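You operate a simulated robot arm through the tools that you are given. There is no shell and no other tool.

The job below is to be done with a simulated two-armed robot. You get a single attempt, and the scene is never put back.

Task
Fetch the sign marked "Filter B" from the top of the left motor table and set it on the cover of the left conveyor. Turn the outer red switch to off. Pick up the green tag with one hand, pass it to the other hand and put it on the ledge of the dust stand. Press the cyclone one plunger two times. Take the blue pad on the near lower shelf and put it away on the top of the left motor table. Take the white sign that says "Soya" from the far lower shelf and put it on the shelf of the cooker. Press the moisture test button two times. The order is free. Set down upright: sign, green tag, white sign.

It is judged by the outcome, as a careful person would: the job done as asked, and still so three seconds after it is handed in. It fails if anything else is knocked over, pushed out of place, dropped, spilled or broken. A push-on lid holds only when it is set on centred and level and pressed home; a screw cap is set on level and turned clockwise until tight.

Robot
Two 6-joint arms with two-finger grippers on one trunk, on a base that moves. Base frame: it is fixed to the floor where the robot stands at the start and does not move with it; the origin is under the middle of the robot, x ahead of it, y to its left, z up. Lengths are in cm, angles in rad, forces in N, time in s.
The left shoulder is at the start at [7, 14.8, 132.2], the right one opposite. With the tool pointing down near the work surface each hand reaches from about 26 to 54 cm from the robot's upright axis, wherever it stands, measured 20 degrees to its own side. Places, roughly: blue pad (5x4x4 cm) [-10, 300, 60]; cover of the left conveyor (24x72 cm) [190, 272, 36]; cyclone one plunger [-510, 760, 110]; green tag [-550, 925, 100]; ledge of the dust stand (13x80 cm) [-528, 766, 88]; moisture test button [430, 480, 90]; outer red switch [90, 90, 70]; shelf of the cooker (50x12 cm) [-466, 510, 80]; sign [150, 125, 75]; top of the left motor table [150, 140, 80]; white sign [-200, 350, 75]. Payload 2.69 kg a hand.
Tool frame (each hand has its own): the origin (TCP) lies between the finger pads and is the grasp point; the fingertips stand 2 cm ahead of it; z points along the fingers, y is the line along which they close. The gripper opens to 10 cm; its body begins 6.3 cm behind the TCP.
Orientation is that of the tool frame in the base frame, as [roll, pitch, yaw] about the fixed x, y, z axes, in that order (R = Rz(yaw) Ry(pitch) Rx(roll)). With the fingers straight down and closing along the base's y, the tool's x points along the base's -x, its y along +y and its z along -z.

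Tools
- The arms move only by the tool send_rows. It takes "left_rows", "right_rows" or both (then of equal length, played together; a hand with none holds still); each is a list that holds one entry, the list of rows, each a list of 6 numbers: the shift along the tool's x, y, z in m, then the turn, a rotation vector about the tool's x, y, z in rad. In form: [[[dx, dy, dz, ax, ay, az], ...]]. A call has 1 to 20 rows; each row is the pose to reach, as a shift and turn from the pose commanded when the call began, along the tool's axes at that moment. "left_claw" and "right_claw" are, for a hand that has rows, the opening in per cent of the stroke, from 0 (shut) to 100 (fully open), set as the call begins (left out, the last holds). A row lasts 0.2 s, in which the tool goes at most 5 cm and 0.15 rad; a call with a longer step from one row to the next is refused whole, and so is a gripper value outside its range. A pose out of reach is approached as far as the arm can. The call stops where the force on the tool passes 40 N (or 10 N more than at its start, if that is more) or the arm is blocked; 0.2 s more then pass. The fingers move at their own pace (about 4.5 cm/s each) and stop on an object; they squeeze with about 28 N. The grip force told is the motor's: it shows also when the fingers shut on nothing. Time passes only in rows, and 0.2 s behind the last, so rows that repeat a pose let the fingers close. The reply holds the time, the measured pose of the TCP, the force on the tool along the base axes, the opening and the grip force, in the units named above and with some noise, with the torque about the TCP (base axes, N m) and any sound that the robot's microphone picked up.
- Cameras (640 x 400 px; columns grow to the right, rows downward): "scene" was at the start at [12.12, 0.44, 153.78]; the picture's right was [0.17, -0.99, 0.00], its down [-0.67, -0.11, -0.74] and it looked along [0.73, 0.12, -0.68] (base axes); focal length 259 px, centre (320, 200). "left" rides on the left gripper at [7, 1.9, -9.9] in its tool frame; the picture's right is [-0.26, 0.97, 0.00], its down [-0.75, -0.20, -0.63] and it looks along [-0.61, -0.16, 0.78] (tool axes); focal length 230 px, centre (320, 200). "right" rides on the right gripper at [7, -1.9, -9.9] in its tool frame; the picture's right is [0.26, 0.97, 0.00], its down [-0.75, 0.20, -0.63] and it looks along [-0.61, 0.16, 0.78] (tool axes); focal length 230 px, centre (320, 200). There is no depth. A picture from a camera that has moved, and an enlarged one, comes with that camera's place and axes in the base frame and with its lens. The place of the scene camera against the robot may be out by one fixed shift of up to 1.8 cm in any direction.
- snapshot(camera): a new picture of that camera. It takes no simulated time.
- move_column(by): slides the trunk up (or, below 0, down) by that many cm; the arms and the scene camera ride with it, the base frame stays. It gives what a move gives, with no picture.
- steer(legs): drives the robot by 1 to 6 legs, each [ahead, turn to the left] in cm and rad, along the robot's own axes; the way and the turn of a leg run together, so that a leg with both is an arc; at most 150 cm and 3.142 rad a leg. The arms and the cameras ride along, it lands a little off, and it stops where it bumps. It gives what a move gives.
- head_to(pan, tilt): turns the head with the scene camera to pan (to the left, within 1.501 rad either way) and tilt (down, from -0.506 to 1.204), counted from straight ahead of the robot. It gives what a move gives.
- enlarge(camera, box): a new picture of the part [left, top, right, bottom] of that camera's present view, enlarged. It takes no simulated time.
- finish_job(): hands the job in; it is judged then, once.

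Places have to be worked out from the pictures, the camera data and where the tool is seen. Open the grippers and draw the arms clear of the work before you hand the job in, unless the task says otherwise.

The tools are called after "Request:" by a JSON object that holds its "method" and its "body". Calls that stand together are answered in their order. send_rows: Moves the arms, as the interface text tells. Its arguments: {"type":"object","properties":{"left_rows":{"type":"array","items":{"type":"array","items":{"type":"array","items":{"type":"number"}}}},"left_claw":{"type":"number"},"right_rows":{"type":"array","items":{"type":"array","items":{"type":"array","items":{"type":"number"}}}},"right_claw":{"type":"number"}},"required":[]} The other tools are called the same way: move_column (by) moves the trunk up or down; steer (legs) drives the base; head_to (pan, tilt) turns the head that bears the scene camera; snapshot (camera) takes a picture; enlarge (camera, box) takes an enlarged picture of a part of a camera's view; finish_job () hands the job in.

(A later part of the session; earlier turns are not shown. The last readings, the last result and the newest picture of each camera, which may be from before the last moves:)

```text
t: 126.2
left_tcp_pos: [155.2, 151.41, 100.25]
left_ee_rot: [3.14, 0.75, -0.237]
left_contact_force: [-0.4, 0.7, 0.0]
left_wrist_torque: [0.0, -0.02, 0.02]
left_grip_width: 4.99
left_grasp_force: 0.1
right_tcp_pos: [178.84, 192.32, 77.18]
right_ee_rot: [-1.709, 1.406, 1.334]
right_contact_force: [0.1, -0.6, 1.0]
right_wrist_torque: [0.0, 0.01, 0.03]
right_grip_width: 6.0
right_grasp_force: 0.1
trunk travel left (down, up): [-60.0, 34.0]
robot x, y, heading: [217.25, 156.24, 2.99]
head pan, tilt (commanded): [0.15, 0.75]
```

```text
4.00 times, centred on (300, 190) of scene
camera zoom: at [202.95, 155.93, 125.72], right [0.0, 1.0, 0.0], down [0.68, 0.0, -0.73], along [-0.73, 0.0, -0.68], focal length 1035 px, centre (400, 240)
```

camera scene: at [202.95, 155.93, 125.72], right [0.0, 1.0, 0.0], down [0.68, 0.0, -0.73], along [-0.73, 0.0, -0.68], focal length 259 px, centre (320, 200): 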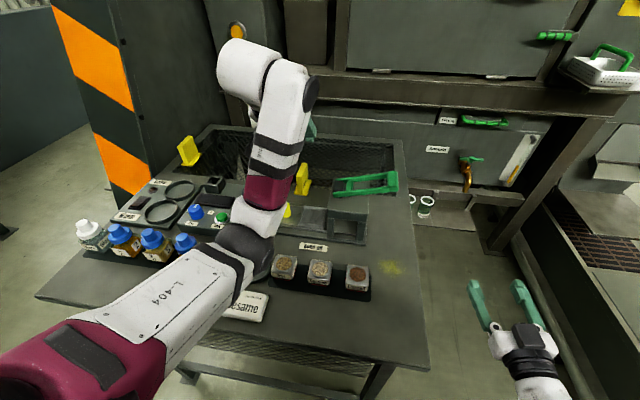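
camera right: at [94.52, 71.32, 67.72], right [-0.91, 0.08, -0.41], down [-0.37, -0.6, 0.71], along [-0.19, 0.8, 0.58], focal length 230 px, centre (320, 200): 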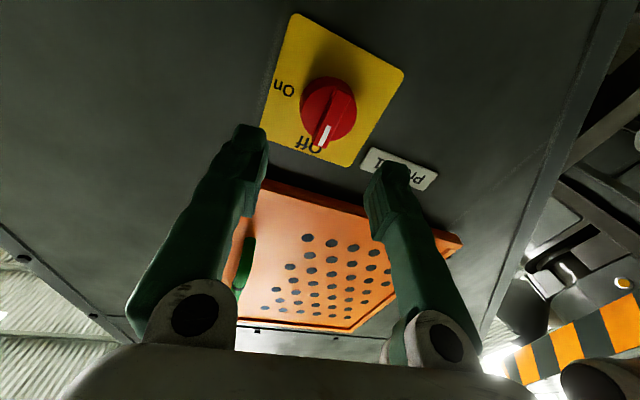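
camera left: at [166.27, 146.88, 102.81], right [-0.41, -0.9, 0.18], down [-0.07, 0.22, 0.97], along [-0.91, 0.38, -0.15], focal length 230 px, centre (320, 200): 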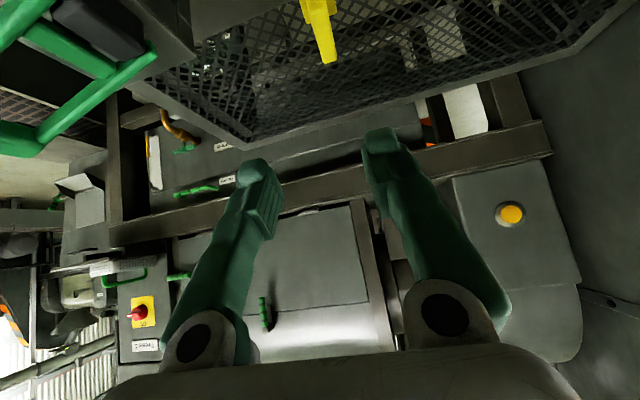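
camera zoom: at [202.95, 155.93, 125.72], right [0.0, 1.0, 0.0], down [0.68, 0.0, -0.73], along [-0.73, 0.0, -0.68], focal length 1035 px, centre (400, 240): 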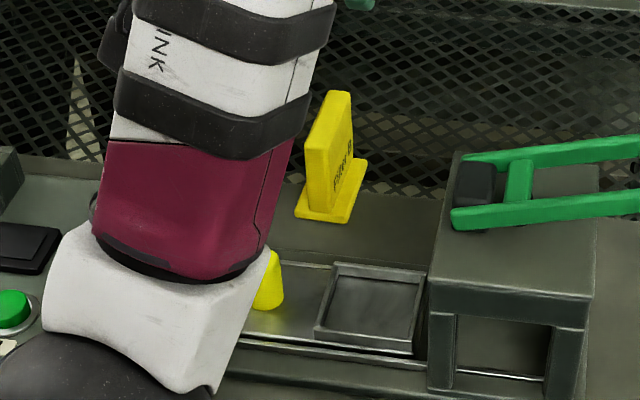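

The plate is about 2 cm thick and 6 cm tall, with its top at about z=82 and its centre near [144.3, 152.3]. I drive 5 cm closer, then lower the left hand to just above it with less tilt.

Request:
{"method": "steer", "body": {"legs": [[5, 0]]}}

Request:
{"method": "send_rows", "body": {"left_rows": [[[0.008, 0.003, 0.026, 0, 0.03, 0], [0.016, 0.006, 0.052, 0, 0.06, 0], [0.024, 0.009, 0.078, 0, 0.09, 0], [0.032, 0.011, 0.104, 0, 0.12, 0], [0.039, 0.013, 0.1277, 0, 0.15, 0], [0.039, 0.013, 0.1277, 0, 0.15, 0]]], "left_claw": 60}}

Request:
{"method": "snapshot", "body": {"camera": "left"}}

Request:
{"method": "snapshot", "body": {"camera": "scene"}}

```text
t: 127.1
left_tcp_pos: [150.76, 152.14, 100.44]
left_ee_rot: [3.139, 0.756, -0.234]
left_contact_force: [0.7, -1.3, 0.4]
left_wrist_torque: [0.06, -0.02, 0.02]
left_grip_width: 5.0
left_grasp_force: 0.2
right_tcp_pos: [174.21, 193.07, 77.38]
right_ee_rot: [-1.691, 1.404, 1.353]
right_contact_force: [-0.3, -0.1, 0.2]
right_wrist_torque: [-0.01, -0.02, -0.01]
right_grip_width: 6.0
right_grasp_force: 0.1
trunk travel left (down, up): [-60.0, 34.0]
robot x, y, heading: [212.72, 156.62, 2.988]
head pan, tilt (commanded): [0.15, 0.75]
```

```text
t: 128.5
left_tcp_pos: [144.44, 152.2, 88.22]
left_ee_rot: [-3.14, 0.602, -0.235]
left_contact_force: [0.1, 0.1, 0.6]
left_wrist_torque: [-0.01, 0.0, 0.03]
left_grip_width: 5.99
left_grasp_force: 0.1
right_tcp_pos: [174.0, 193.09, 77.21]
right_ee_rot: [-1.708, 1.405, 1.335]
right_contact_force: [-0.7, 0.0, 0.2]
right_wrist_torque: [0.0, 0.0, 0.01]
right_grip_width: 5.99
right_grasp_force: 0.1
trunk travel left (down, up): [-60.0, 34.0]
robot x, y, heading: [212.65, 157.06, 2.991]
head pan, tilt (commanded): [0.15, 0.75]
```

```text
taken
camera left: at [154.93, 147.83, 92.56], right [-0.43, -0.89, 0.15], down [-0.21, 0.26, 0.94], along [-0.88, 0.38, -0.29], focal length 230 px, centre (320, 200)
```

left: 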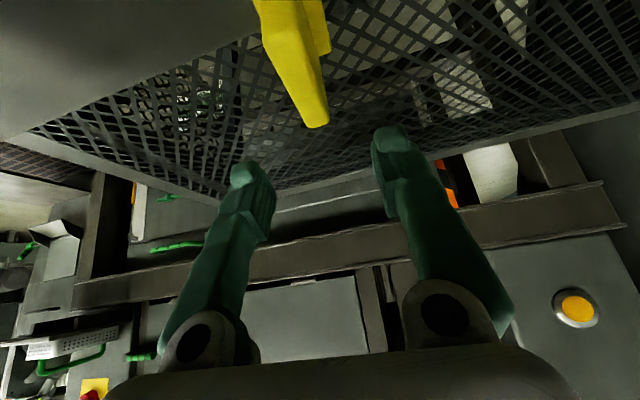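

```text
taken
camera scene: at [198.13, 156.67, 125.73], right [0.0, 1.0, 0.0], down [0.68, 0.0, -0.73], along [-0.73, 0.0, -0.68], focal length 259 px, centre (320, 200)
```

scene: 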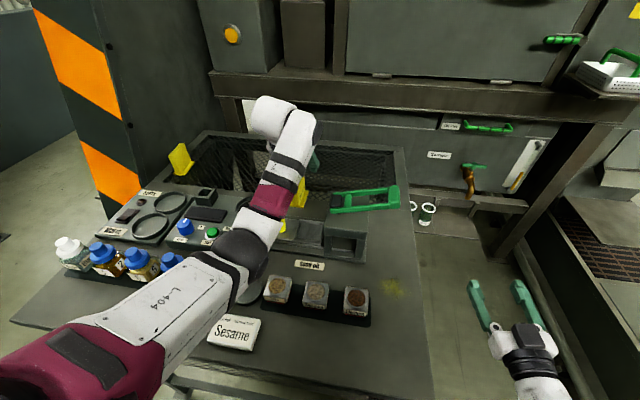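

My estimate of the plate's far corner matches the picture within 2 px. I lower the hand straight down 8 cm so the fingers straddle the plate.

Request:
{"method": "send_rows", "body": {"left_rows": [[[0.0113, 0, 0.0165, 0, 0, 0], [0.0227, 0, 0.033, 0, 0, 0], [0.034, 0, 0.0494, 0, 0, 0], [0.0453, 0, 0.0659, 0, 0, 0], [0.0453, 0, 0.0659, 0, 0, 0]]], "left_claw": 60}}

Request:
{"method": "snapshot", "body": {"camera": "left"}}

Request:
{"method": "enlarge", "body": {"camera": "scene", "box": [230, 110, 390, 210]}}

```text
t: 129.7
left_tcp_pos: [144.43, 152.28, 79.98]
left_ee_rot: [3.141, 0.602, -0.234]
left_contact_force: [0.7, 0.8, -0.1]
left_wrist_torque: [0.01, -0.02, -0.03]
left_grip_width: 5.99
left_grasp_force: 0.1
right_tcp_pos: [174.0, 193.14, 77.16]
right_ee_rot: [-1.709, 1.407, 1.332]
right_contact_force: [0.5, -0.5, 0.8]
right_wrist_torque: [0.01, -0.03, 0.0]
right_grip_width: 6.0
right_grasp_force: 0.2
trunk travel left (down, up): [-60.0, 34.0]
robot x, y, heading: [212.36, 156.69, 2.991]
head pan, tilt (commanded): [0.15, 0.75]
```

```text
taken
camera left: at [154.88, 147.88, 84.55], right [-0.43, -0.89, 0.15], down [-0.21, 0.26, 0.94], along [-0.88, 0.38, -0.29], focal length 230 px, centre (320, 200)
```

left: 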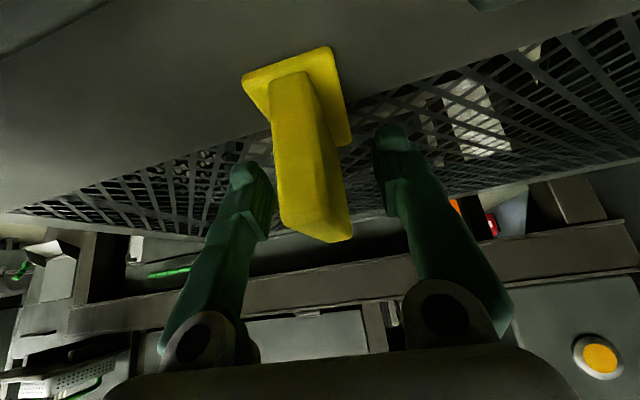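

```text
4.00 times, centred on (310, 160) of scene
camera zoom: at [198.1, 156.67, 125.73], right [0.0, 1.0, 0.0], down [0.68, 0.0, -0.73], along [-0.73, 0.0, -0.68], focal length 1035 px, centre (360, 360)
```

zoom: 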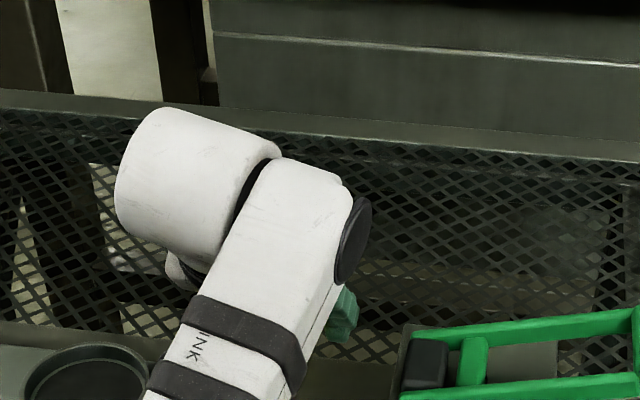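

The plate sits between the fingers. I close the left gripper.

Request:
{"method": "send_rows", "body": {"left_rows": [[[0, 0, 0, 0, 0, 0], [0, 0, 0, 0, 0, 0], [0, 0, 0, 0, 0, 0], [0, 0, 0, 0, 0, 0], [0, 0, 0, 0, 0, 0]]], "left_claw": 0}}

Request:
{"method": "snapshot", "body": {"camera": "left"}}

```text
t: 130.9
left_tcp_pos: [144.4, 152.24, 80.07]
left_ee_rot: [3.141, 0.603, -0.236]
left_contact_force: [-1.2, -0.1, 0.5]
left_wrist_torque: [0.0, 0.0, 0.01]
left_grip_width: 1.62
left_grasp_force: 28.0
right_tcp_pos: [173.98, 192.94, 77.3]
right_ee_rot: [-1.711, 1.404, 1.331]
right_contact_force: [-0.4, 0.5, -0.1]
right_wrist_torque: [-0.01, -0.02, 0.0]
right_grip_width: 6.01
right_grasp_force: 0.2
trunk travel left (down, up): [-60.0, 34.0]
robot x, y, heading: [212.5, 156.98, 2.989]
head pan, tilt (commanded): [0.15, 0.75]
```

```text
taken
camera left: at [154.86, 147.87, 84.57], right [-0.43, -0.89, 0.15], down [-0.21, 0.26, 0.94], along [-0.88, 0.38, -0.29], focal length 230 px, centre (320, 200)
```

left: 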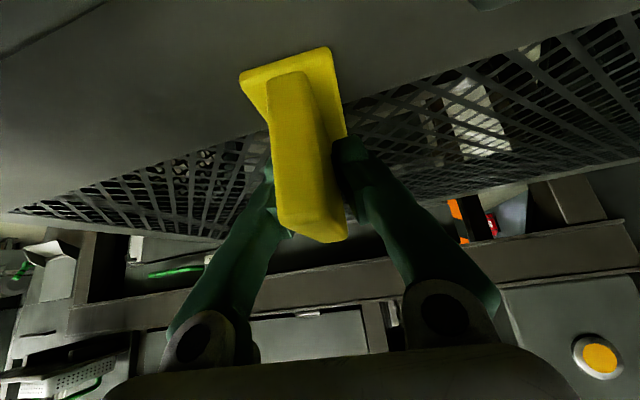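

The sign is held (1.62 cm, 28 N). I lift it straight up with the trunk and then back away from the table.

Request:
{"method": "move_column", "body": {"by": 22}}

Request:
{"method": "steer", "body": {"legs": [[-25, 0]]}}

Request:
{"method": "snapshot", "body": {"camera": "left"}}

Request:
{"method": "snapshot", "body": {"camera": "scene"}}

```text
t: 133.3
left_tcp_pos: [144.36, 152.22, 102.13]
left_ee_rot: [-3.141, 0.602, -0.237]
left_contact_force: [-0.7, -0.1, 0.2]
left_wrist_torque: [0.03, -0.01, 0.01]
left_grip_width: 1.64
left_grasp_force: 27.8
right_tcp_pos: [173.96, 193.17, 99.08]
right_ee_rot: [-1.71, 1.404, 1.33]
right_contact_force: [0.5, 0.9, 0.3]
right_wrist_torque: [0.02, 0.02, 0.04]
right_grip_width: 6.02
right_grasp_force: 0.2
trunk travel left (down, up): [-82.0, 12.0]
robot x, y, heading: [212.54, 156.97, 2.991]
head pan, tilt (commanded): [0.15, 0.75]
```

```text
t: 135.1
left_tcp_pos: [168.92, 148.46, 102.08]
left_ee_rot: [-3.141, 0.602, -0.235]
left_contact_force: [0.1, 0.2, -0.4]
left_wrist_torque: [-0.02, 0.01, -0.01]
left_grip_width: 1.63
left_grasp_force: 28.4
right_tcp_pos: [198.27, 189.23, 99.06]
right_ee_rot: [-1.719, 1.405, 1.328]
right_contact_force: [-0.7, 0.3, 0.0]
right_wrist_torque: [0.02, -0.01, 0.01]
right_grip_width: 6.01
right_grasp_force: 0.1
trunk travel left (down, up): [-82.0, 12.0]
robot x, y, heading: [237.07, 153.15, 2.993]
head pan, tilt (commanded): [0.15, 0.75]
```

```text
taken
camera left: at [179.27, 144.08, 106.48], right [-0.43, -0.89, 0.15], down [-0.21, 0.26, 0.94], along [-0.88, 0.38, -0.3], focal length 230 px, centre (320, 200)
```

left: 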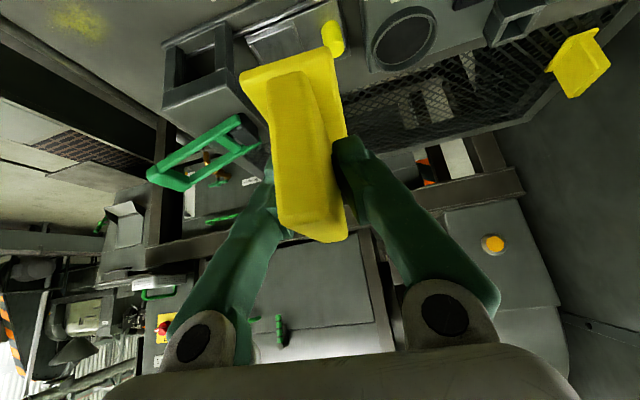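

```text
taken
camera scene: at [222.41, 152.94, 147.7], right [0.0, 1.0, 0.0], down [0.68, 0.0, -0.73], along [-0.73, 0.0, -0.68], focal length 259 px, centre (320, 200)
```

scene: 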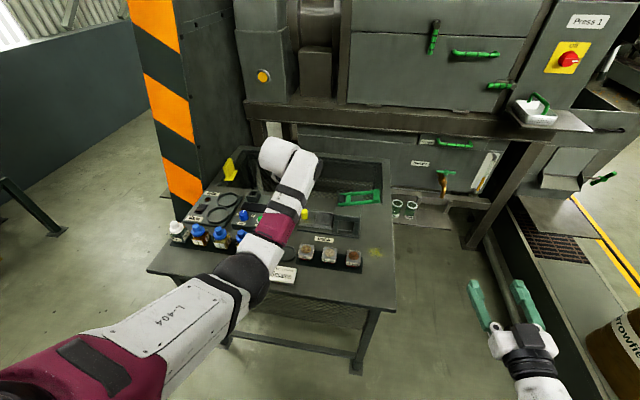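

The sign is safely in the left hand. I look toward the left conveyor to see its cover.

Request:
{"method": "head_to", "body": {"pan": -1.0, "tilt": 0.7}}

Request:
{"method": "snapshot", "body": {"camera": "scene"}}

```text
t: 136.4
left_tcp_pos: [168.92, 148.58, 102.23]
left_ee_rot: [-3.141, 0.603, -0.235]
left_contact_force: [0.4, -0.7, -0.6]
left_wrist_torque: [0.01, 0.01, -0.05]
left_grip_width: 1.65
left_grasp_force: 27.8
right_tcp_pos: [198.52, 189.27, 99.24]
right_ee_rot: [-1.71, 1.405, 1.335]
right_contact_force: [0.1, -0.5, 0.8]
right_wrist_torque: [-0.01, 0.05, 0.02]
right_grip_width: 5.99
right_grasp_force: 0.1
trunk travel left (down, up): [-82.0, 12.0]
robot x, y, heading: [237.22, 153.16, 2.994]
head pan, tilt (commanded): [-1.0, 0.7]
```

```text
taken
camera scene: at [227.45, 160.65, 148.15], right [0.91, 0.41, 0.0], down [0.26, -0.59, -0.76], along [-0.31, 0.7, -0.64], focal length 259 px, centre (320, 200)
```

scene: 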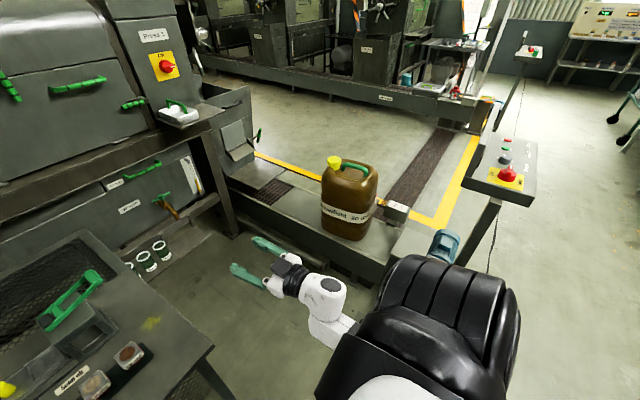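

Request:
{"method": "enlarge", "body": {"camera": "scene", "box": [190, 120, 480, 300]}}

```text
2.21 times, centred on (335, 210) of scene
camera zoom: at [227.45, 160.65, 148.15], right [0.91, 0.41, 0.0], down [0.26, -0.59, -0.76], along [-0.31, 0.7, -0.64], focal length 571 px, centre (287, 178)
```

zoom: 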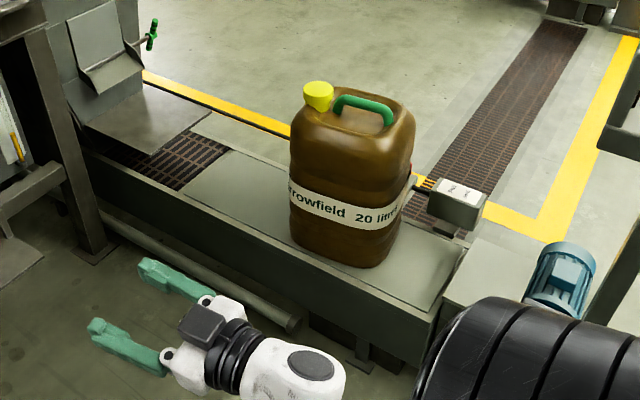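

The cover runs from about [149, 277] to [226, 264], with a tall jug standing on it over x≈184–211, so the free spot is left of the jug near [166, 273]. Before manoeuvring in that gap I check what the robot's rear looks like.

Request:
{"method": "head_to", "body": {"pan": 1.5, "tilt": 1.2}}

Request:
{"method": "snapshot", "body": {"camera": "scene"}}

Request:
{"method": "head_to", "body": {"pan": -1.5, "tilt": 1.2}}

Request:
{"method": "snapshot", "body": {"camera": "scene"}}

```text
t: 138.7
left_tcp_pos: [169.02, 148.42, 102.24]
left_ee_rot: [3.14, 0.603, -0.235]
left_contact_force: [0.3, 0.0, 0.2]
left_wrist_torque: [0.02, -0.03, -0.02]
left_grip_width: 1.64
left_grasp_force: 28.1
right_tcp_pos: [198.5, 189.16, 99.14]
right_ee_rot: [-1.709, 1.405, 1.334]
right_contact_force: [-0.4, 0.6, -0.4]
right_wrist_torque: [0.02, -0.01, 0.02]
right_grip_width: 6.02
right_grasp_force: 0.0
trunk travel left (down, up): [-82.0, 12.0]
robot x, y, heading: [237.1, 153.05, 2.988]
head pan, tilt (commanded): [1.499, 1.201]
```

```text
taken
camera scene: at [229.67, 147.45, 144.55], right [-0.98, 0.22, 0.0], down [0.21, 0.91, -0.36], along [-0.08, -0.35, -0.93], focal length 259 px, centre (320, 200)
```

scene: 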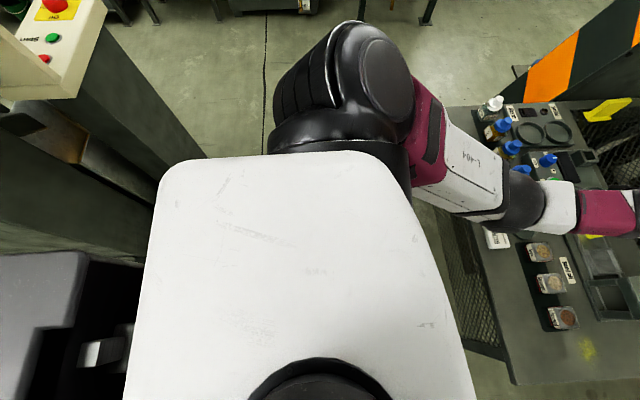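

```text
t: 141.3
left_tcp_pos: [168.94, 148.57, 102.17]
left_ee_rot: [-3.141, 0.602, -0.233]
left_contact_force: [0.2, 0.0, -0.1]
left_wrist_torque: [0.01, -0.02, 0.01]
left_grip_width: 1.63
left_grasp_force: 28.3
right_tcp_pos: [198.4, 189.21, 99.19]
right_ee_rot: [-1.71, 1.405, 1.337]
right_contact_force: [-0.7, -0.3, -0.2]
right_wrist_torque: [0.03, -0.04, 0.0]
right_grip_width: 5.99
right_grasp_force: 0.0
trunk travel left (down, up): [-82.0, 12.0]
robot x, y, heading: [236.95, 153.31, 2.994]
head pan, tilt (commanded): [-1.499, 1.201]
```

```text
taken
camera scene: at [231.34, 158.48, 144.55], right [1.0, -0.08, 0.0], down [-0.07, -0.93, -0.36], along [0.03, 0.36, -0.93], focal length 259 px, centre (320, 200)
```

scene: 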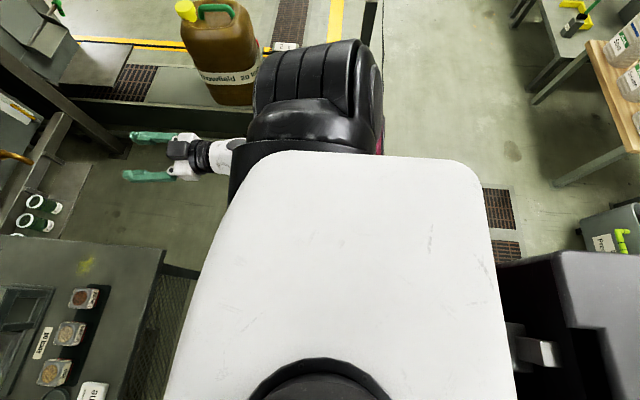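

Request:
{"method": "enlarge", "body": {"camera": "scene", "box": [460, 150, 640, 400]}}

Request:
{"method": "head_to", "body": {"pan": -1.5, "tilt": 0.8}}

Request:
{"method": "snapshot", "body": {"camera": "scene"}}

Request:
{"method": "head_to", "body": {"pan": 1.5, "tilt": 0.8}}

Request:
{"method": "snapshot", "body": {"camera": "scene"}}

```text
1.60 times, centred on (550, 275) of scene
camera zoom: at [231.34, 158.48, 144.55], right [1.0, -0.08, 0.0], down [-0.07, -0.93, -0.36], along [0.03, 0.36, -0.93], focal length 414 px, centre (-48, 80)
```

zoom: 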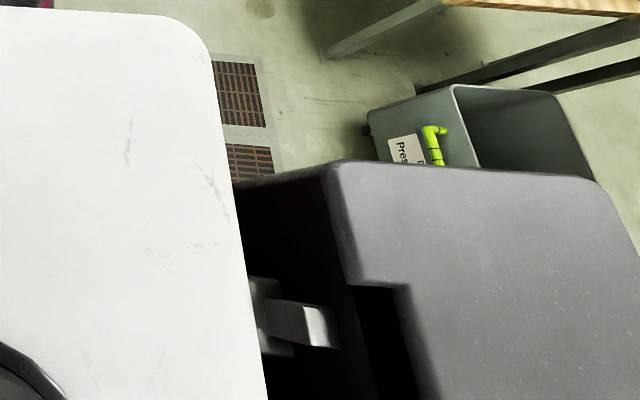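

```text
t: 142.2
left_tcp_pos: [168.93, 148.41, 102.38]
left_ee_rot: [-3.141, 0.603, -0.233]
left_contact_force: [0.4, 0.5, -0.9]
left_wrist_torque: [-0.02, 0.01, 0.01]
left_grip_width: 1.65
left_grasp_force: 28.7
right_tcp_pos: [198.4, 189.25, 99.14]
right_ee_rot: [-1.707, 1.403, 1.336]
right_contact_force: [-0.7, 0.9, 0.2]
right_wrist_torque: [-0.03, -0.02, -0.01]
right_grip_width: 5.99
right_grasp_force: 0.0
trunk travel left (down, up): [-82.0, 12.0]
robot x, y, heading: [237.18, 153.12, 2.993]
head pan, tilt (commanded): [-1.499, 0.799]
```

```text
taken
camera scene: at [231.54, 160.94, 147.32], right [1.0, -0.08, 0.0], down [-0.06, -0.72, -0.7], along [0.06, 0.69, -0.72], focal length 259 px, centre (320, 200)
```

scene: 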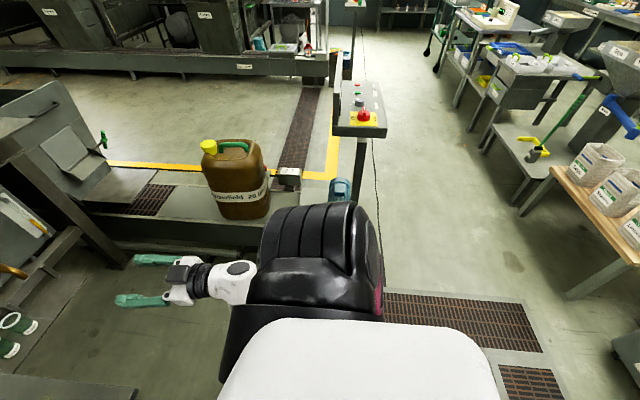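

```text
t: 144.8
left_tcp_pos: [169.05, 148.35, 102.22]
left_ee_rot: [-3.14, 0.601, -0.233]
left_contact_force: [0.5, -0.3, 0.4]
left_wrist_torque: [0.02, 0.01, -0.02]
left_grip_width: 1.64
left_grasp_force: 27.5
right_tcp_pos: [198.45, 189.31, 99.23]
right_ee_rot: [-1.709, 1.406, 1.336]
right_contact_force: [-0.1, 0.8, -0.6]
right_wrist_torque: [-0.01, -0.04, 0.01]
right_grip_width: 5.97
right_grasp_force: 0.0
trunk travel left (down, up): [-82.0, 12.0]
robot x, y, heading: [236.52, 152.88, 2.992]
head pan, tilt (commanded): [1.499, 0.799]
```

```text
taken
camera scene: at [229.12, 145.04, 147.33], right [-0.98, 0.22, 0.0], down [0.16, 0.7, -0.7], along [-0.15, -0.68, -0.72], focal length 259 px, centre (320, 200)
```

scene: 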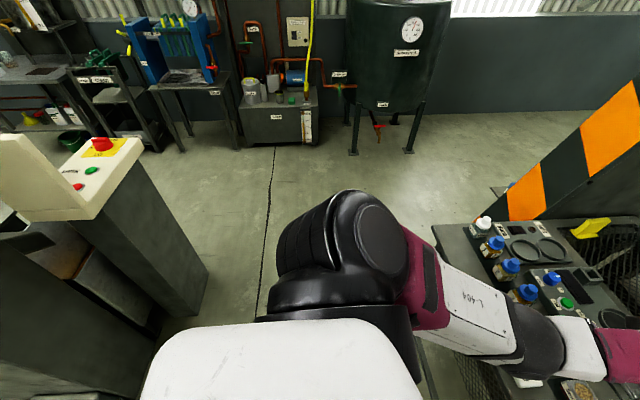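

The robot has a rear box, so I turn in place carefully toward the conveyor; the cabinet stands clear at about [290, 80]. I turn right first, then check.

Request:
{"method": "steer", "body": {"legs": [[0, -0.98]]}}

Request:
{"method": "head_to", "body": {"pan": 0.1, "tilt": 0.7}}

Request:
{"method": "snapshot", "body": {"camera": "scene"}}

```text
t: 147.7
left_tcp_pos: [194.92, 206.92, 102.18]
left_ee_rot: [3.142, 0.601, -1.207]
left_contact_force: [0.1, -0.4, -0.9]
left_wrist_torque: [0.0, 0.02, -0.02]
left_grip_width: 1.65
left_grasp_force: 28.5
right_tcp_pos: [245.28, 205.35, 99.05]
right_ee_rot: [-1.708, 1.404, 0.36]
right_contact_force: [-0.2, -0.7, -0.5]
right_wrist_torque: [0.01, 0.0, 0.03]
right_grip_width: 5.99
right_grasp_force: 0.0
trunk travel left (down, up): [-82.0, 12.0]
robot x, y, heading: [236.64, 153.09, 2.019]
head pan, tilt (commanded): [1.499, 0.799]
```

```text
t: 149.2
left_tcp_pos: [195.04, 206.88, 102.18]
left_ee_rot: [-3.141, 0.602, -1.21]
left_contact_force: [-0.8, -0.7, -0.8]
left_wrist_torque: [0.01, -0.01, 0.03]
left_grip_width: 1.64
left_grasp_force: 28.2
right_tcp_pos: [245.35, 205.22, 99.17]
right_ee_rot: [-1.71, 1.404, 0.359]
right_contact_force: [0.2, -0.1, -0.2]
right_wrist_torque: [-0.01, -0.02, 0.01]
right_grip_width: 6.03
right_grasp_force: 0.1
trunk travel left (down, up): [-82.0, 12.0]
robot x, y, heading: [236.74, 153.45, 2.014]
head pan, tilt (commanded): [0.099, 0.7]
```

```text
taken
camera scene: at [229.31, 163.95, 148.15], right [0.86, 0.52, 0.0], down [0.33, -0.55, -0.76], along [-0.4, 0.65, -0.64], focal length 259 px, centre (320, 200)
```

scene: 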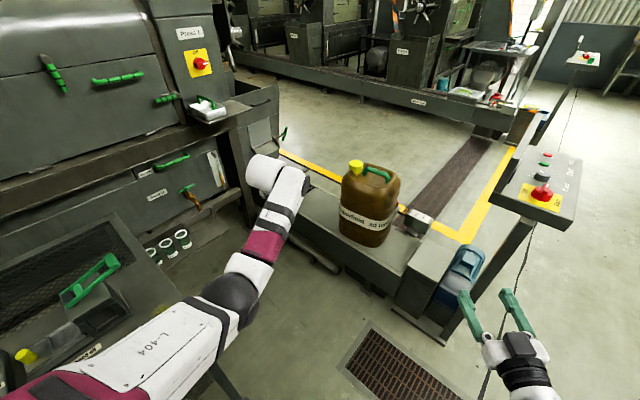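

Before driving in, I raise the right hand well above jug height (it would otherwise come down on the jug when I lower the trunk), going forward first to avoid folding the arm.

Request:
{"method": "send_rows", "body": {"right_rows": [[[-0.0007, -0.0027, 0.0498, 0, 0, 0], [-0.0015, -0.0054, 0.0996, 0, 0, 0], [-0.0022, -0.0081, 0.1494, 0, 0, 0], [-0.044, -0.018, 0.15, 0, 0, 0], [-0.086, -0.028, 0.1505, 0, 0, 0], [-0.128, -0.038, 0.151, 0, 0, 0], [-0.17, -0.048, 0.1512, 0, 0, 0], [-0.212, -0.06, 0.1515, 0, 0, 0], [-0.254, -0.07, 0.152, 0, 0, 0], [-0.295, -0.08, 0.152, 0, 0, 0], [-0.331, -0.088, 0.137, 0, 0, 0], [-0.367, -0.095, 0.122, 0, 0, 0], [-0.403, -0.103, 0.106, 0, 0, 0], [-0.439, -0.111, 0.091, 0, 0, 0], [-0.475, -0.119, 0.076, 0, 0, 0], [-0.51, -0.126, 0.06, 0, 0, 0], [-0.546, -0.134, 0.045, 0, 0, 0], [-0.546, -0.134, 0.045, 0, 0, 0]]]}}

Request:
{"method": "snapshot", "body": {"camera": "scene"}}

```text
t: 153.0
left_tcp_pos: [195.02, 206.89, 102.2]
left_ee_rot: [3.141, 0.602, -1.209]
left_contact_force: [0.5, 0.9, -0.3]
left_wrist_torque: [0.03, -0.03, 0.04]
left_grip_width: 1.63
left_grasp_force: 27.6
right_tcp_pos: [248.66, 216.41, 158.06]
right_ee_rot: [-1.718, 1.404, 0.355]
right_contact_force: [0.3, 0.2, -0.6]
right_wrist_torque: [0.0, 0.0, -0.02]
right_grip_width: 6.01
right_grasp_force: 0.0
right hand out of reach, approached as far as the arm can: row 4, 5, 6, 7, 8, 9, 10, 11, 12, 13, 14, 15, 16, 17, 18
trunk travel left (down, up): [-82.0, 12.0]
robot x, y, heading: [237.06, 153.24, 2.014]
head pan, tilt (commanded): [0.099, 0.7]
```

```text
taken
camera scene: at [229.37, 164.01, 148.15], right [0.86, 0.52, 0.0], down [0.33, -0.55, -0.76], along [-0.4, 0.65, -0.64], focal length 259 px, centre (320, 200)
```

scene: 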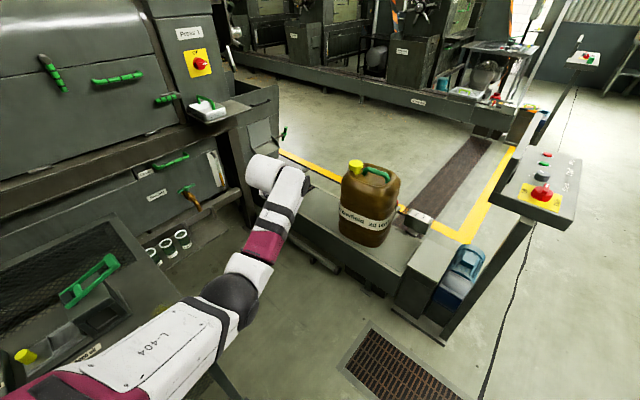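

The right hand is out of the way at z=158. I drive toward the conveyor in two stages, stopping for a look.

Request:
{"method": "steer", "body": {"legs": [[45, 0]]}}

Request:
{"method": "head_to", "body": {"pan": 0.1, "tilt": 0.95}}

Request:
{"method": "snapshot", "body": {"camera": "scene"}}

```text
t: 155.7
left_tcp_pos: [175.91, 247.88, 102.34]
left_ee_rot: [3.141, 0.603, -1.215]
left_contact_force: [0.4, 0.7, 0.6]
left_wrist_torque: [0.02, -0.01, 0.0]
left_grip_width: 1.63
left_grasp_force: 28.0
right_tcp_pos: [229.72, 256.98, 158.17]
right_ee_rot: [-1.704, 1.405, 0.363]
right_contact_force: [-0.5, -1.4, 0.2]
right_wrist_torque: [0.03, 0.02, 0.01]
right_grip_width: 6.03
right_grasp_force: 0.1
trunk travel left (down, up): [-82.0, 12.0]
robot x, y, heading: [217.33, 194.03, 2.013]
head pan, tilt (commanded): [0.099, 0.7]
```

```text
t: 156.5
left_tcp_pos: [175.98, 247.95, 102.17]
left_ee_rot: [3.141, 0.601, -1.213]
left_contact_force: [-0.1, -0.2, -0.4]
left_wrist_torque: [0.02, 0.0, 0.0]
left_grip_width: 1.65
left_grasp_force: 28.8
right_tcp_pos: [229.65, 257.28, 157.99]
right_ee_rot: [-1.714, 1.405, 0.352]
right_contact_force: [-0.2, 0.1, 0.5]
right_wrist_torque: [-0.01, 0.04, 0.02]
right_grip_width: 6.02
right_grasp_force: 0.0
trunk travel left (down, up): [-82.0, 12.0]
robot x, y, heading: [217.56, 194.12, 2.013]
head pan, tilt (commanded): [0.099, 0.949]
```

```text
taken
camera scene: at [210.64, 203.87, 146.17], right [0.86, 0.51, 0.0], down [0.42, -0.7, -0.58], along [-0.3, 0.5, -0.81], focal length 259 px, centre (320, 200)
```

scene: 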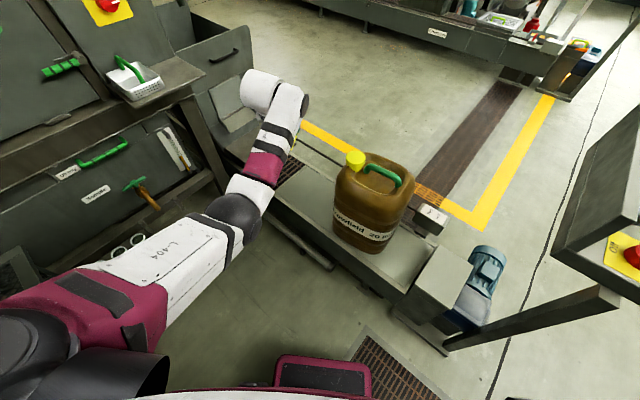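

Still clear. I drive the remaining 27 cm and check with both cameras.

Request:
{"method": "steer", "body": {"legs": [[26, 0.03]]}}

Request:
{"method": "snapshot", "body": {"camera": "scene"}}

Request:
{"method": "snapshot", "body": {"camera": "left"}}

```text
t: 158.4
left_tcp_pos: [162.95, 269.7, 102.43]
left_ee_rot: [-3.141, 0.608, -1.184]
left_contact_force: [-0.6, 0.1, -0.4]
left_wrist_torque: [0.01, 0.05, 0.02]
left_grip_width: 1.65
left_grasp_force: 27.7
right_tcp_pos: [216.51, 280.62, 158.36]
right_ee_rot: [-1.69, 1.404, 0.408]
right_contact_force: [-0.3, -0.5, -0.4]
right_wrist_torque: [0.01, 0.01, -0.01]
right_grip_width: 5.99
right_grasp_force: 0.1
trunk travel left (down, up): [-82.0, 12.0]
robot x, y, heading: [206.28, 217.46, 2.038]
head pan, tilt (commanded): [0.099, 0.949]
```

```text
taken
camera scene: at [199.07, 226.67, 146.22], right [0.84, 0.54, 0.0], down [0.44, -0.68, -0.58], along [-0.32, 0.49, -0.81], focal length 259 px, centre (320, 200)
```

scene: 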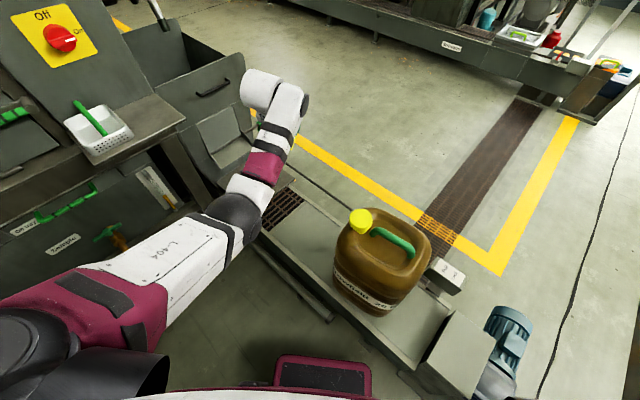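

```text
taken
camera left: at [165.37, 258.58, 106.74], right [-0.97, -0.17, 0.15], down [0.09, 0.32, 0.94], along [-0.21, 0.93, -0.29], focal length 230 px, centre (320, 200)
```

left: 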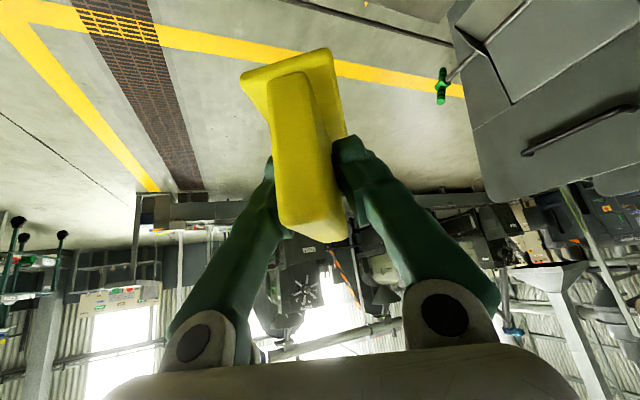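

I zoom in on the free part of the cover left of the jug to judge its edges.

Request:
{"method": "enlarge", "body": {"camera": "scene", "box": [230, 150, 470, 350]}}

```text
2.00 times, centred on (350, 250) of scene
camera zoom: at [199.07, 226.67, 146.22], right [0.84, 0.54, 0.0], down [0.44, -0.68, -0.58], along [-0.32, 0.49, -0.81], focal length 517 px, centre (260, 100)
```

zoom: 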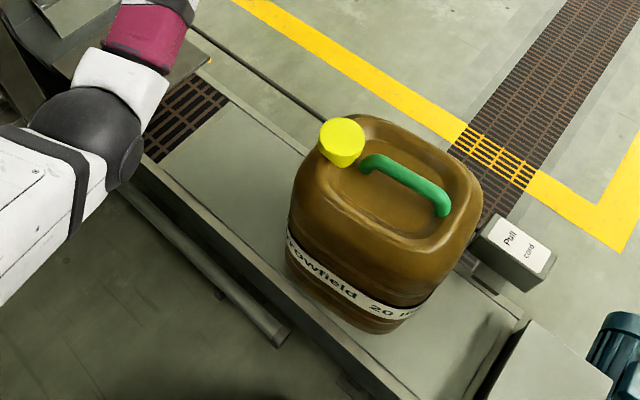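

The free part of the cover is centred near [163, 273.5]. I lower the trunk 50 cm and recheck.

Request:
{"method": "move_column", "body": {"by": -50}}

Request:
{"method": "snapshot", "body": {"camera": "left"}}

Request:
{"method": "snapshot", "body": {"camera": "scene"}}

```text
refused: -50 is not a number from -40 to 40
```

```text
taken
camera left: at [165.37, 258.58, 106.74], right [-0.97, -0.17, 0.15], down [0.09, 0.32, 0.94], along [-0.21, 0.93, -0.29], focal length 230 px, centre (320, 200)
```

left: 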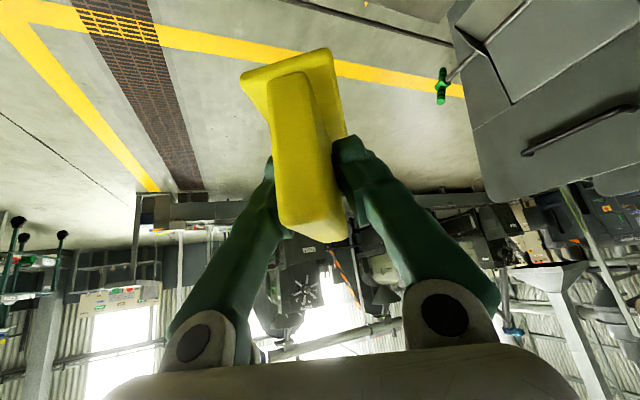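

```text
taken
camera scene: at [199.07, 226.67, 146.22], right [0.84, 0.54, 0.0], down [0.44, -0.68, -0.58], along [-0.32, 0.49, -0.81], focal length 259 px, centre (320, 200)
```

scene: 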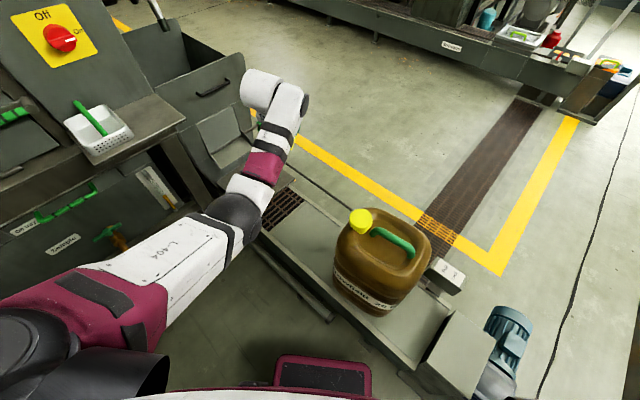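

The column moves at most 40 cm at a time, so I lower it 40 cm now.

Request:
{"method": "move_column", "body": {"by": -40}}

Request:
{"method": "snapshot", "body": {"camera": "left"}}

Request:
{"method": "snapshot", "body": {"camera": "scene"}}

```text
t: 162.2
left_tcp_pos: [162.86, 270.02, 62.22]
left_ee_rot: [-3.141, 0.603, -1.182]
left_contact_force: [0.2, -0.2, 0.2]
left_wrist_torque: [0.02, 0.02, -0.03]
left_grip_width: 1.63
left_grasp_force: 27.7
right_tcp_pos: [216.27, 280.94, 118.11]
right_ee_rot: [-1.709, 1.404, 0.387]
right_contact_force: [-0.6, 0.7, -0.8]
right_wrist_torque: [-0.03, 0.04, -0.01]
right_grip_width: 6.0
right_grasp_force: 0.0
trunk travel left (down, up): [-42.0, 52.0]
robot x, y, heading: [206.22, 217.75, 2.039]
head pan, tilt (commanded): [0.099, 0.949]
```

```text
taken
camera left: at [165.22, 258.85, 66.55], right [-0.97, -0.17, 0.15], down [0.09, 0.32, 0.94], along [-0.21, 0.93, -0.3], focal length 230 px, centre (320, 200)
```

left: 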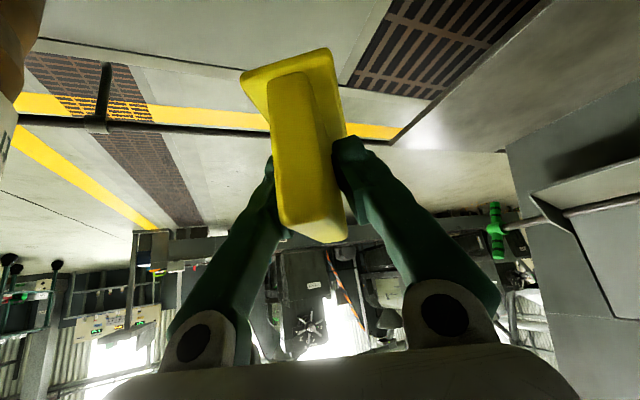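

```text
taken
camera scene: at [198.87, 227.05, 106.17], right [0.84, 0.54, 0.0], down [0.44, -0.68, -0.58], along [-0.31, 0.49, -0.81], focal length 259 px, centre (320, 200)
```

scene: 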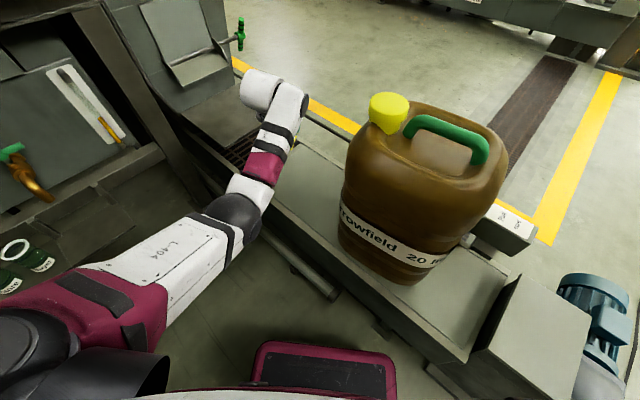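

Position looks right, with the sign over the free part. I lower 14 cm more, then descend the rest with small arm steps watching the force.

Request:
{"method": "move_column", "body": {"by": -14}}

Request:
{"method": "snapshot", "body": {"camera": "left"}}

Request:
{"method": "enlarge", "body": {"camera": "scene", "box": [180, 50, 420, 250]}}

```text
t: 163.9
left_tcp_pos: [162.83, 269.99, 48.31]
left_ee_rot: [-3.141, 0.603, -1.184]
left_contact_force: [-0.2, -0.3, -1.1]
left_wrist_torque: [0.0, 0.02, 0.01]
left_grip_width: 1.62
left_grasp_force: 28.5
right_tcp_pos: [216.14, 281.01, 104.23]
right_ee_rot: [-1.709, 1.404, 0.388]
right_contact_force: [0.8, -0.4, 0.4]
right_wrist_torque: [-0.03, 0.0, 0.0]
right_grip_width: 5.99
right_grasp_force: 0.0
trunk travel left (down, up): [-28.0, 66.0]
robot x, y, heading: [206.04, 217.33, 2.034]
head pan, tilt (commanded): [0.099, 0.949]
```

```text
taken
camera left: at [165.22, 258.84, 52.56], right [-0.97, -0.17, 0.15], down [0.09, 0.32, 0.94], along [-0.21, 0.93, -0.3], focal length 230 px, centre (320, 200)
```

left: 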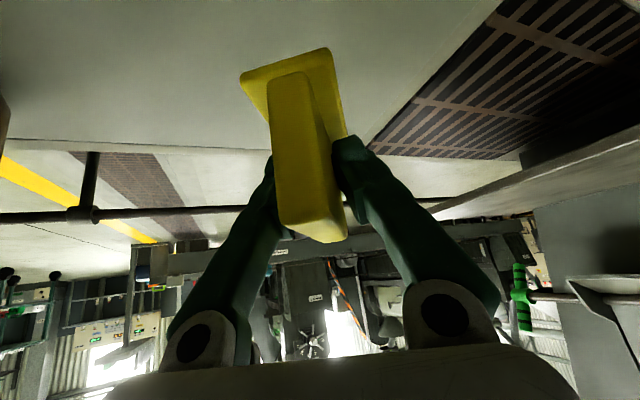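

```text
2.00 times, centred on (300, 150) of scene
camera zoom: at [198.87, 227.04, 92.18], right [0.84, 0.54, 0.0], down [0.44, -0.68, -0.58], along [-0.31, 0.49, -0.81], focal length 517 px, centre (360, 300)
```

zoom: 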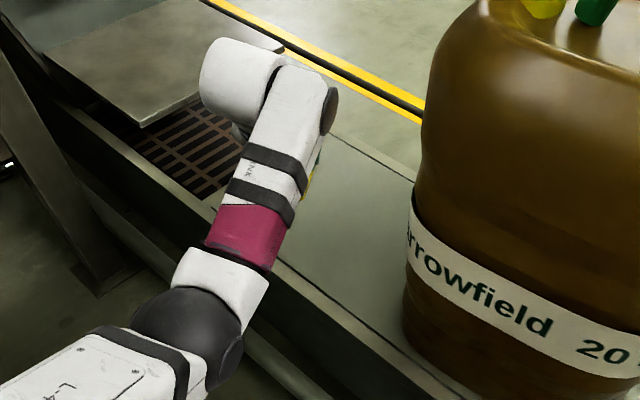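

The sign hangs over the cover with the grate to its left. I move it 3 cm further in and 5 cm down.

Request:
{"method": "send_rows", "body": {"left_rows": [[[0.0014, -0.0028, 0.0142, 0, 0, 0], [0.0027, -0.0057, 0.0285, 0, 0, 0], [0.0041, -0.0085, 0.0427, 0, 0, 0], [0.0055, -0.0113, 0.0569, 0, 0, 0], [0.0055, -0.0113, 0.0569, 0, 0, 0]]], "left_claw": 0}}

Request:
{"method": "snapshot", "body": {"camera": "left"}}

```text
t: 165.1
left_tcp_pos: [162.95, 273.02, 43.18]
left_ee_rot: [3.14, 0.603, -1.183]
left_contact_force: [0.2, -0.2, -0.2]
left_wrist_torque: [0.01, -0.02, 0.02]
left_grip_width: 1.66
left_grasp_force: 27.2
right_tcp_pos: [216.25, 280.97, 104.2]
right_ee_rot: [-1.71, 1.403, 0.387]
right_contact_force: [0.6, -0.9, -0.4]
right_wrist_torque: [-0.02, -0.01, 0.0]
right_grip_width: 5.99
right_grasp_force: 0.0
trunk travel left (down, up): [-28.0, 66.0]
robot x, y, heading: [206.17, 217.54, 2.041]
head pan, tilt (commanded): [0.099, 0.949]
```

```text
taken
camera left: at [165.28, 261.86, 47.55], right [-0.97, -0.17, 0.15], down [0.09, 0.32, 0.94], along [-0.21, 0.93, -0.3], focal length 230 px, centre (320, 200)
```

left: 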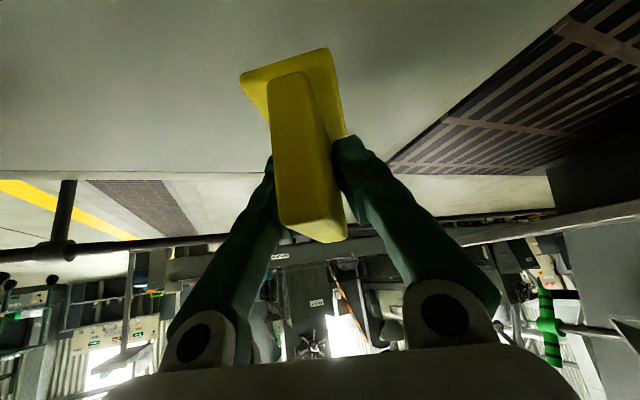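

No contact yet at z=43.2. I descend slowly in 2.5 mm rows until the force shows contact.

Request:
{"method": "send_rows", "body": {"left_rows": [[[0.0014, 0, 0.0021, 0, 0, 0], [0.0028, 0, 0.0041, 0, 0, 0], [0.0043, 0, 0.0062, 0, 0, 0], [0.0057, 0, 0.0082, 0, 0, 0], [0.0071, 0, 0.0103, 0, 0, 0], [0.0085, 0, 0.0124, 0, 0, 0]]], "left_claw": 0}}

```text
t: 166.5
left_tcp_pos: [162.95, 273.04, 41.8]
left_ee_rot: [3.141, 0.6, -1.183]
left_contact_force: [0.0, -0.5, -0.6]
left_wrist_torque: [-0.03, -0.01, 0.02]
left_grip_width: 1.64
left_grasp_force: 28.4
right_tcp_pos: [216.16, 281.0, 104.17]
right_ee_rot: [-1.71, 1.404, 0.387]
right_contact_force: [0.2, 0.6, 0.2]
right_wrist_torque: [0.02, 0.01, 0.0]
right_grip_width: 6.02
right_grasp_force: 0.1
trunk travel left (down, up): [-28.0, 66.0]
robot x, y, heading: [206.06, 217.61, 2.042]
head pan, tilt (commanded): [0.099, 0.949]
```

Still no contact at z=41.8. I continue downward in small rows.

Request:
{"method": "send_rows", "body": {"left_rows": [[[0.0014, 0, 0.0021, 0, 0, 0], [0.0028, 0, 0.0041, 0, 0, 0], [0.0043, 0, 0.0062, 0, 0, 0], [0.0057, 0, 0.0082, 0, 0, 0]]], "left_claw": 0}}

Request:
{"method": "snapshot", "body": {"camera": "left"}}

```text
t: 167.5
left_tcp_pos: [162.67, 272.97, 40.74]
left_ee_rot: [3.139, 0.602, -1.182]
left_contact_force: [-0.2, 0.0, -0.3]
left_wrist_torque: [-0.01, -0.02, -0.02]
left_grip_width: 1.63
left_grasp_force: 28.1
right_tcp_pos: [216.24, 280.96, 104.22]
right_ee_rot: [-1.71, 1.403, 0.385]
right_contact_force: [-0.9, -0.4, 0.4]
right_wrist_torque: [-0.05, -0.03, 0.02]
right_grip_width: 6.0
right_grasp_force: 0.1
trunk travel left (down, up): [-28.0, 66.0]
robot x, y, heading: [206.06, 217.89, 2.042]
head pan, tilt (commanded): [0.099, 0.949]
```

```text
taken
camera left: at [165.24, 261.81, 45.06], right [-0.97, -0.17, 0.15], down [0.09, 0.32, 0.94], along [-0.21, 0.93, -0.3], focal length 230 px, centre (320, 200)
```

left: 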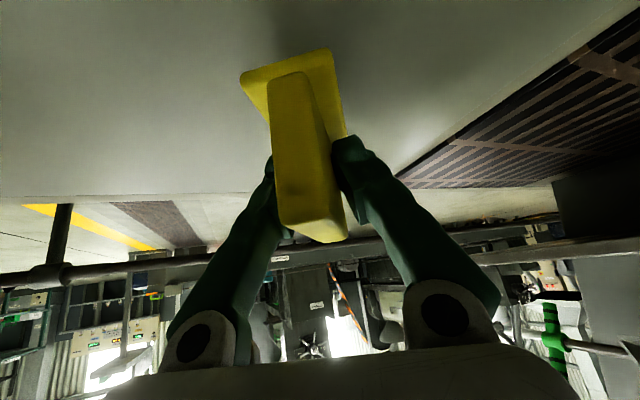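

Request:
{"method": "send_rows", "body": {"left_rows": [[[0.0011, 0, 0.0017, 0, 0, 0], [0.0023, 0, 0.0033, 0, 0, 0], [0.0034, 0, 0.005, 0, 0, 0], [0.0045, 0, 0.0066, 0, 0, 0], [0.0057, 0, 0.0082, 0, 0, 0]]], "left_claw": 0}}

```text
t: 168.7
left_tcp_pos: [162.85, 272.93, 39.72]
left_ee_rot: [-3.141, 0.603, -1.183]
left_contact_force: [-0.6, -0.4, 0.1]
left_wrist_torque: [0.03, -0.02, -0.03]
left_grip_width: 1.67
left_grasp_force: 28.0
right_tcp_pos: [216.21, 280.97, 104.08]
right_ee_rot: [-1.711, 1.402, 0.385]
right_contact_force: [-0.3, 1.0, 0.2]
right_wrist_torque: [0.03, 0.02, 0.01]
right_grip_width: 5.97
right_grasp_force: 0.0
trunk travel left (down, up): [-28.0, 66.0]
robot x, y, heading: [206.44, 217.35, 2.037]
head pan, tilt (commanded): [0.099, 0.949]
```

Still free at z=39.7. I keep going down in 2 mm rows.

Request:
{"method": "send_rows", "body": {"left_rows": [[[0.0011, 0, 0.0017, 0, 0, 0], [0.0023, 0, 0.0033, 0, 0, 0], [0.0034, 0, 0.005, 0, 0, 0], [0.0045, 0, 0.0066, 0, 0, 0], [0.0057, 0, 0.0082, 0, 0, 0]]], "left_claw": 0}}

Request:
{"method": "snapshot", "body": {"camera": "left"}}

```text
t: 169.9
left_tcp_pos: [162.77, 273.11, 39.16]
left_ee_rot: [3.138, 0.611, -1.185]
left_contact_force: [-1.9, -1.0, 16.0]
left_wrist_torque: [-0.58, -0.21, 0.01]
left_grip_width: 1.62
left_grasp_force: 28.1
right_tcp_pos: [216.37, 280.88, 104.26]
right_ee_rot: [-1.69, 1.401, 0.405]
right_contact_force: [0.3, -0.1, 0.4]
right_wrist_torque: [0.0, -0.01, -0.02]
right_grip_width: 6.02
right_grasp_force: 0.1
trunk travel left (down, up): [-28.0, 66.0]
robot x, y, heading: [205.98, 217.19, 2.046]
head pan, tilt (commanded): [0.099, 0.949]
```

```text
taken
camera left: at [165.24, 261.84, 43.45], right [-0.97, -0.17, 0.15], down [0.09, 0.31, 0.95], along [-0.21, 0.94, -0.29], focal length 230 px, centre (320, 200)
```

left: 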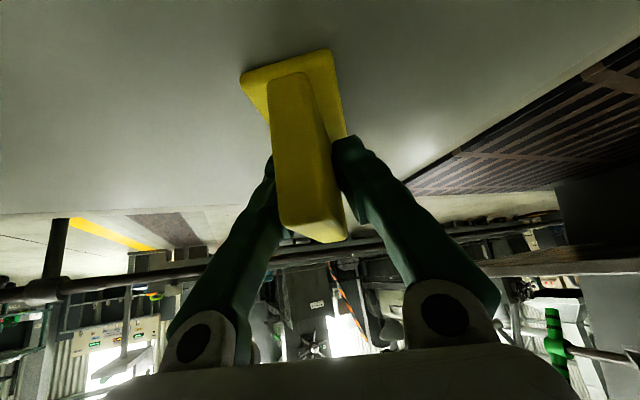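

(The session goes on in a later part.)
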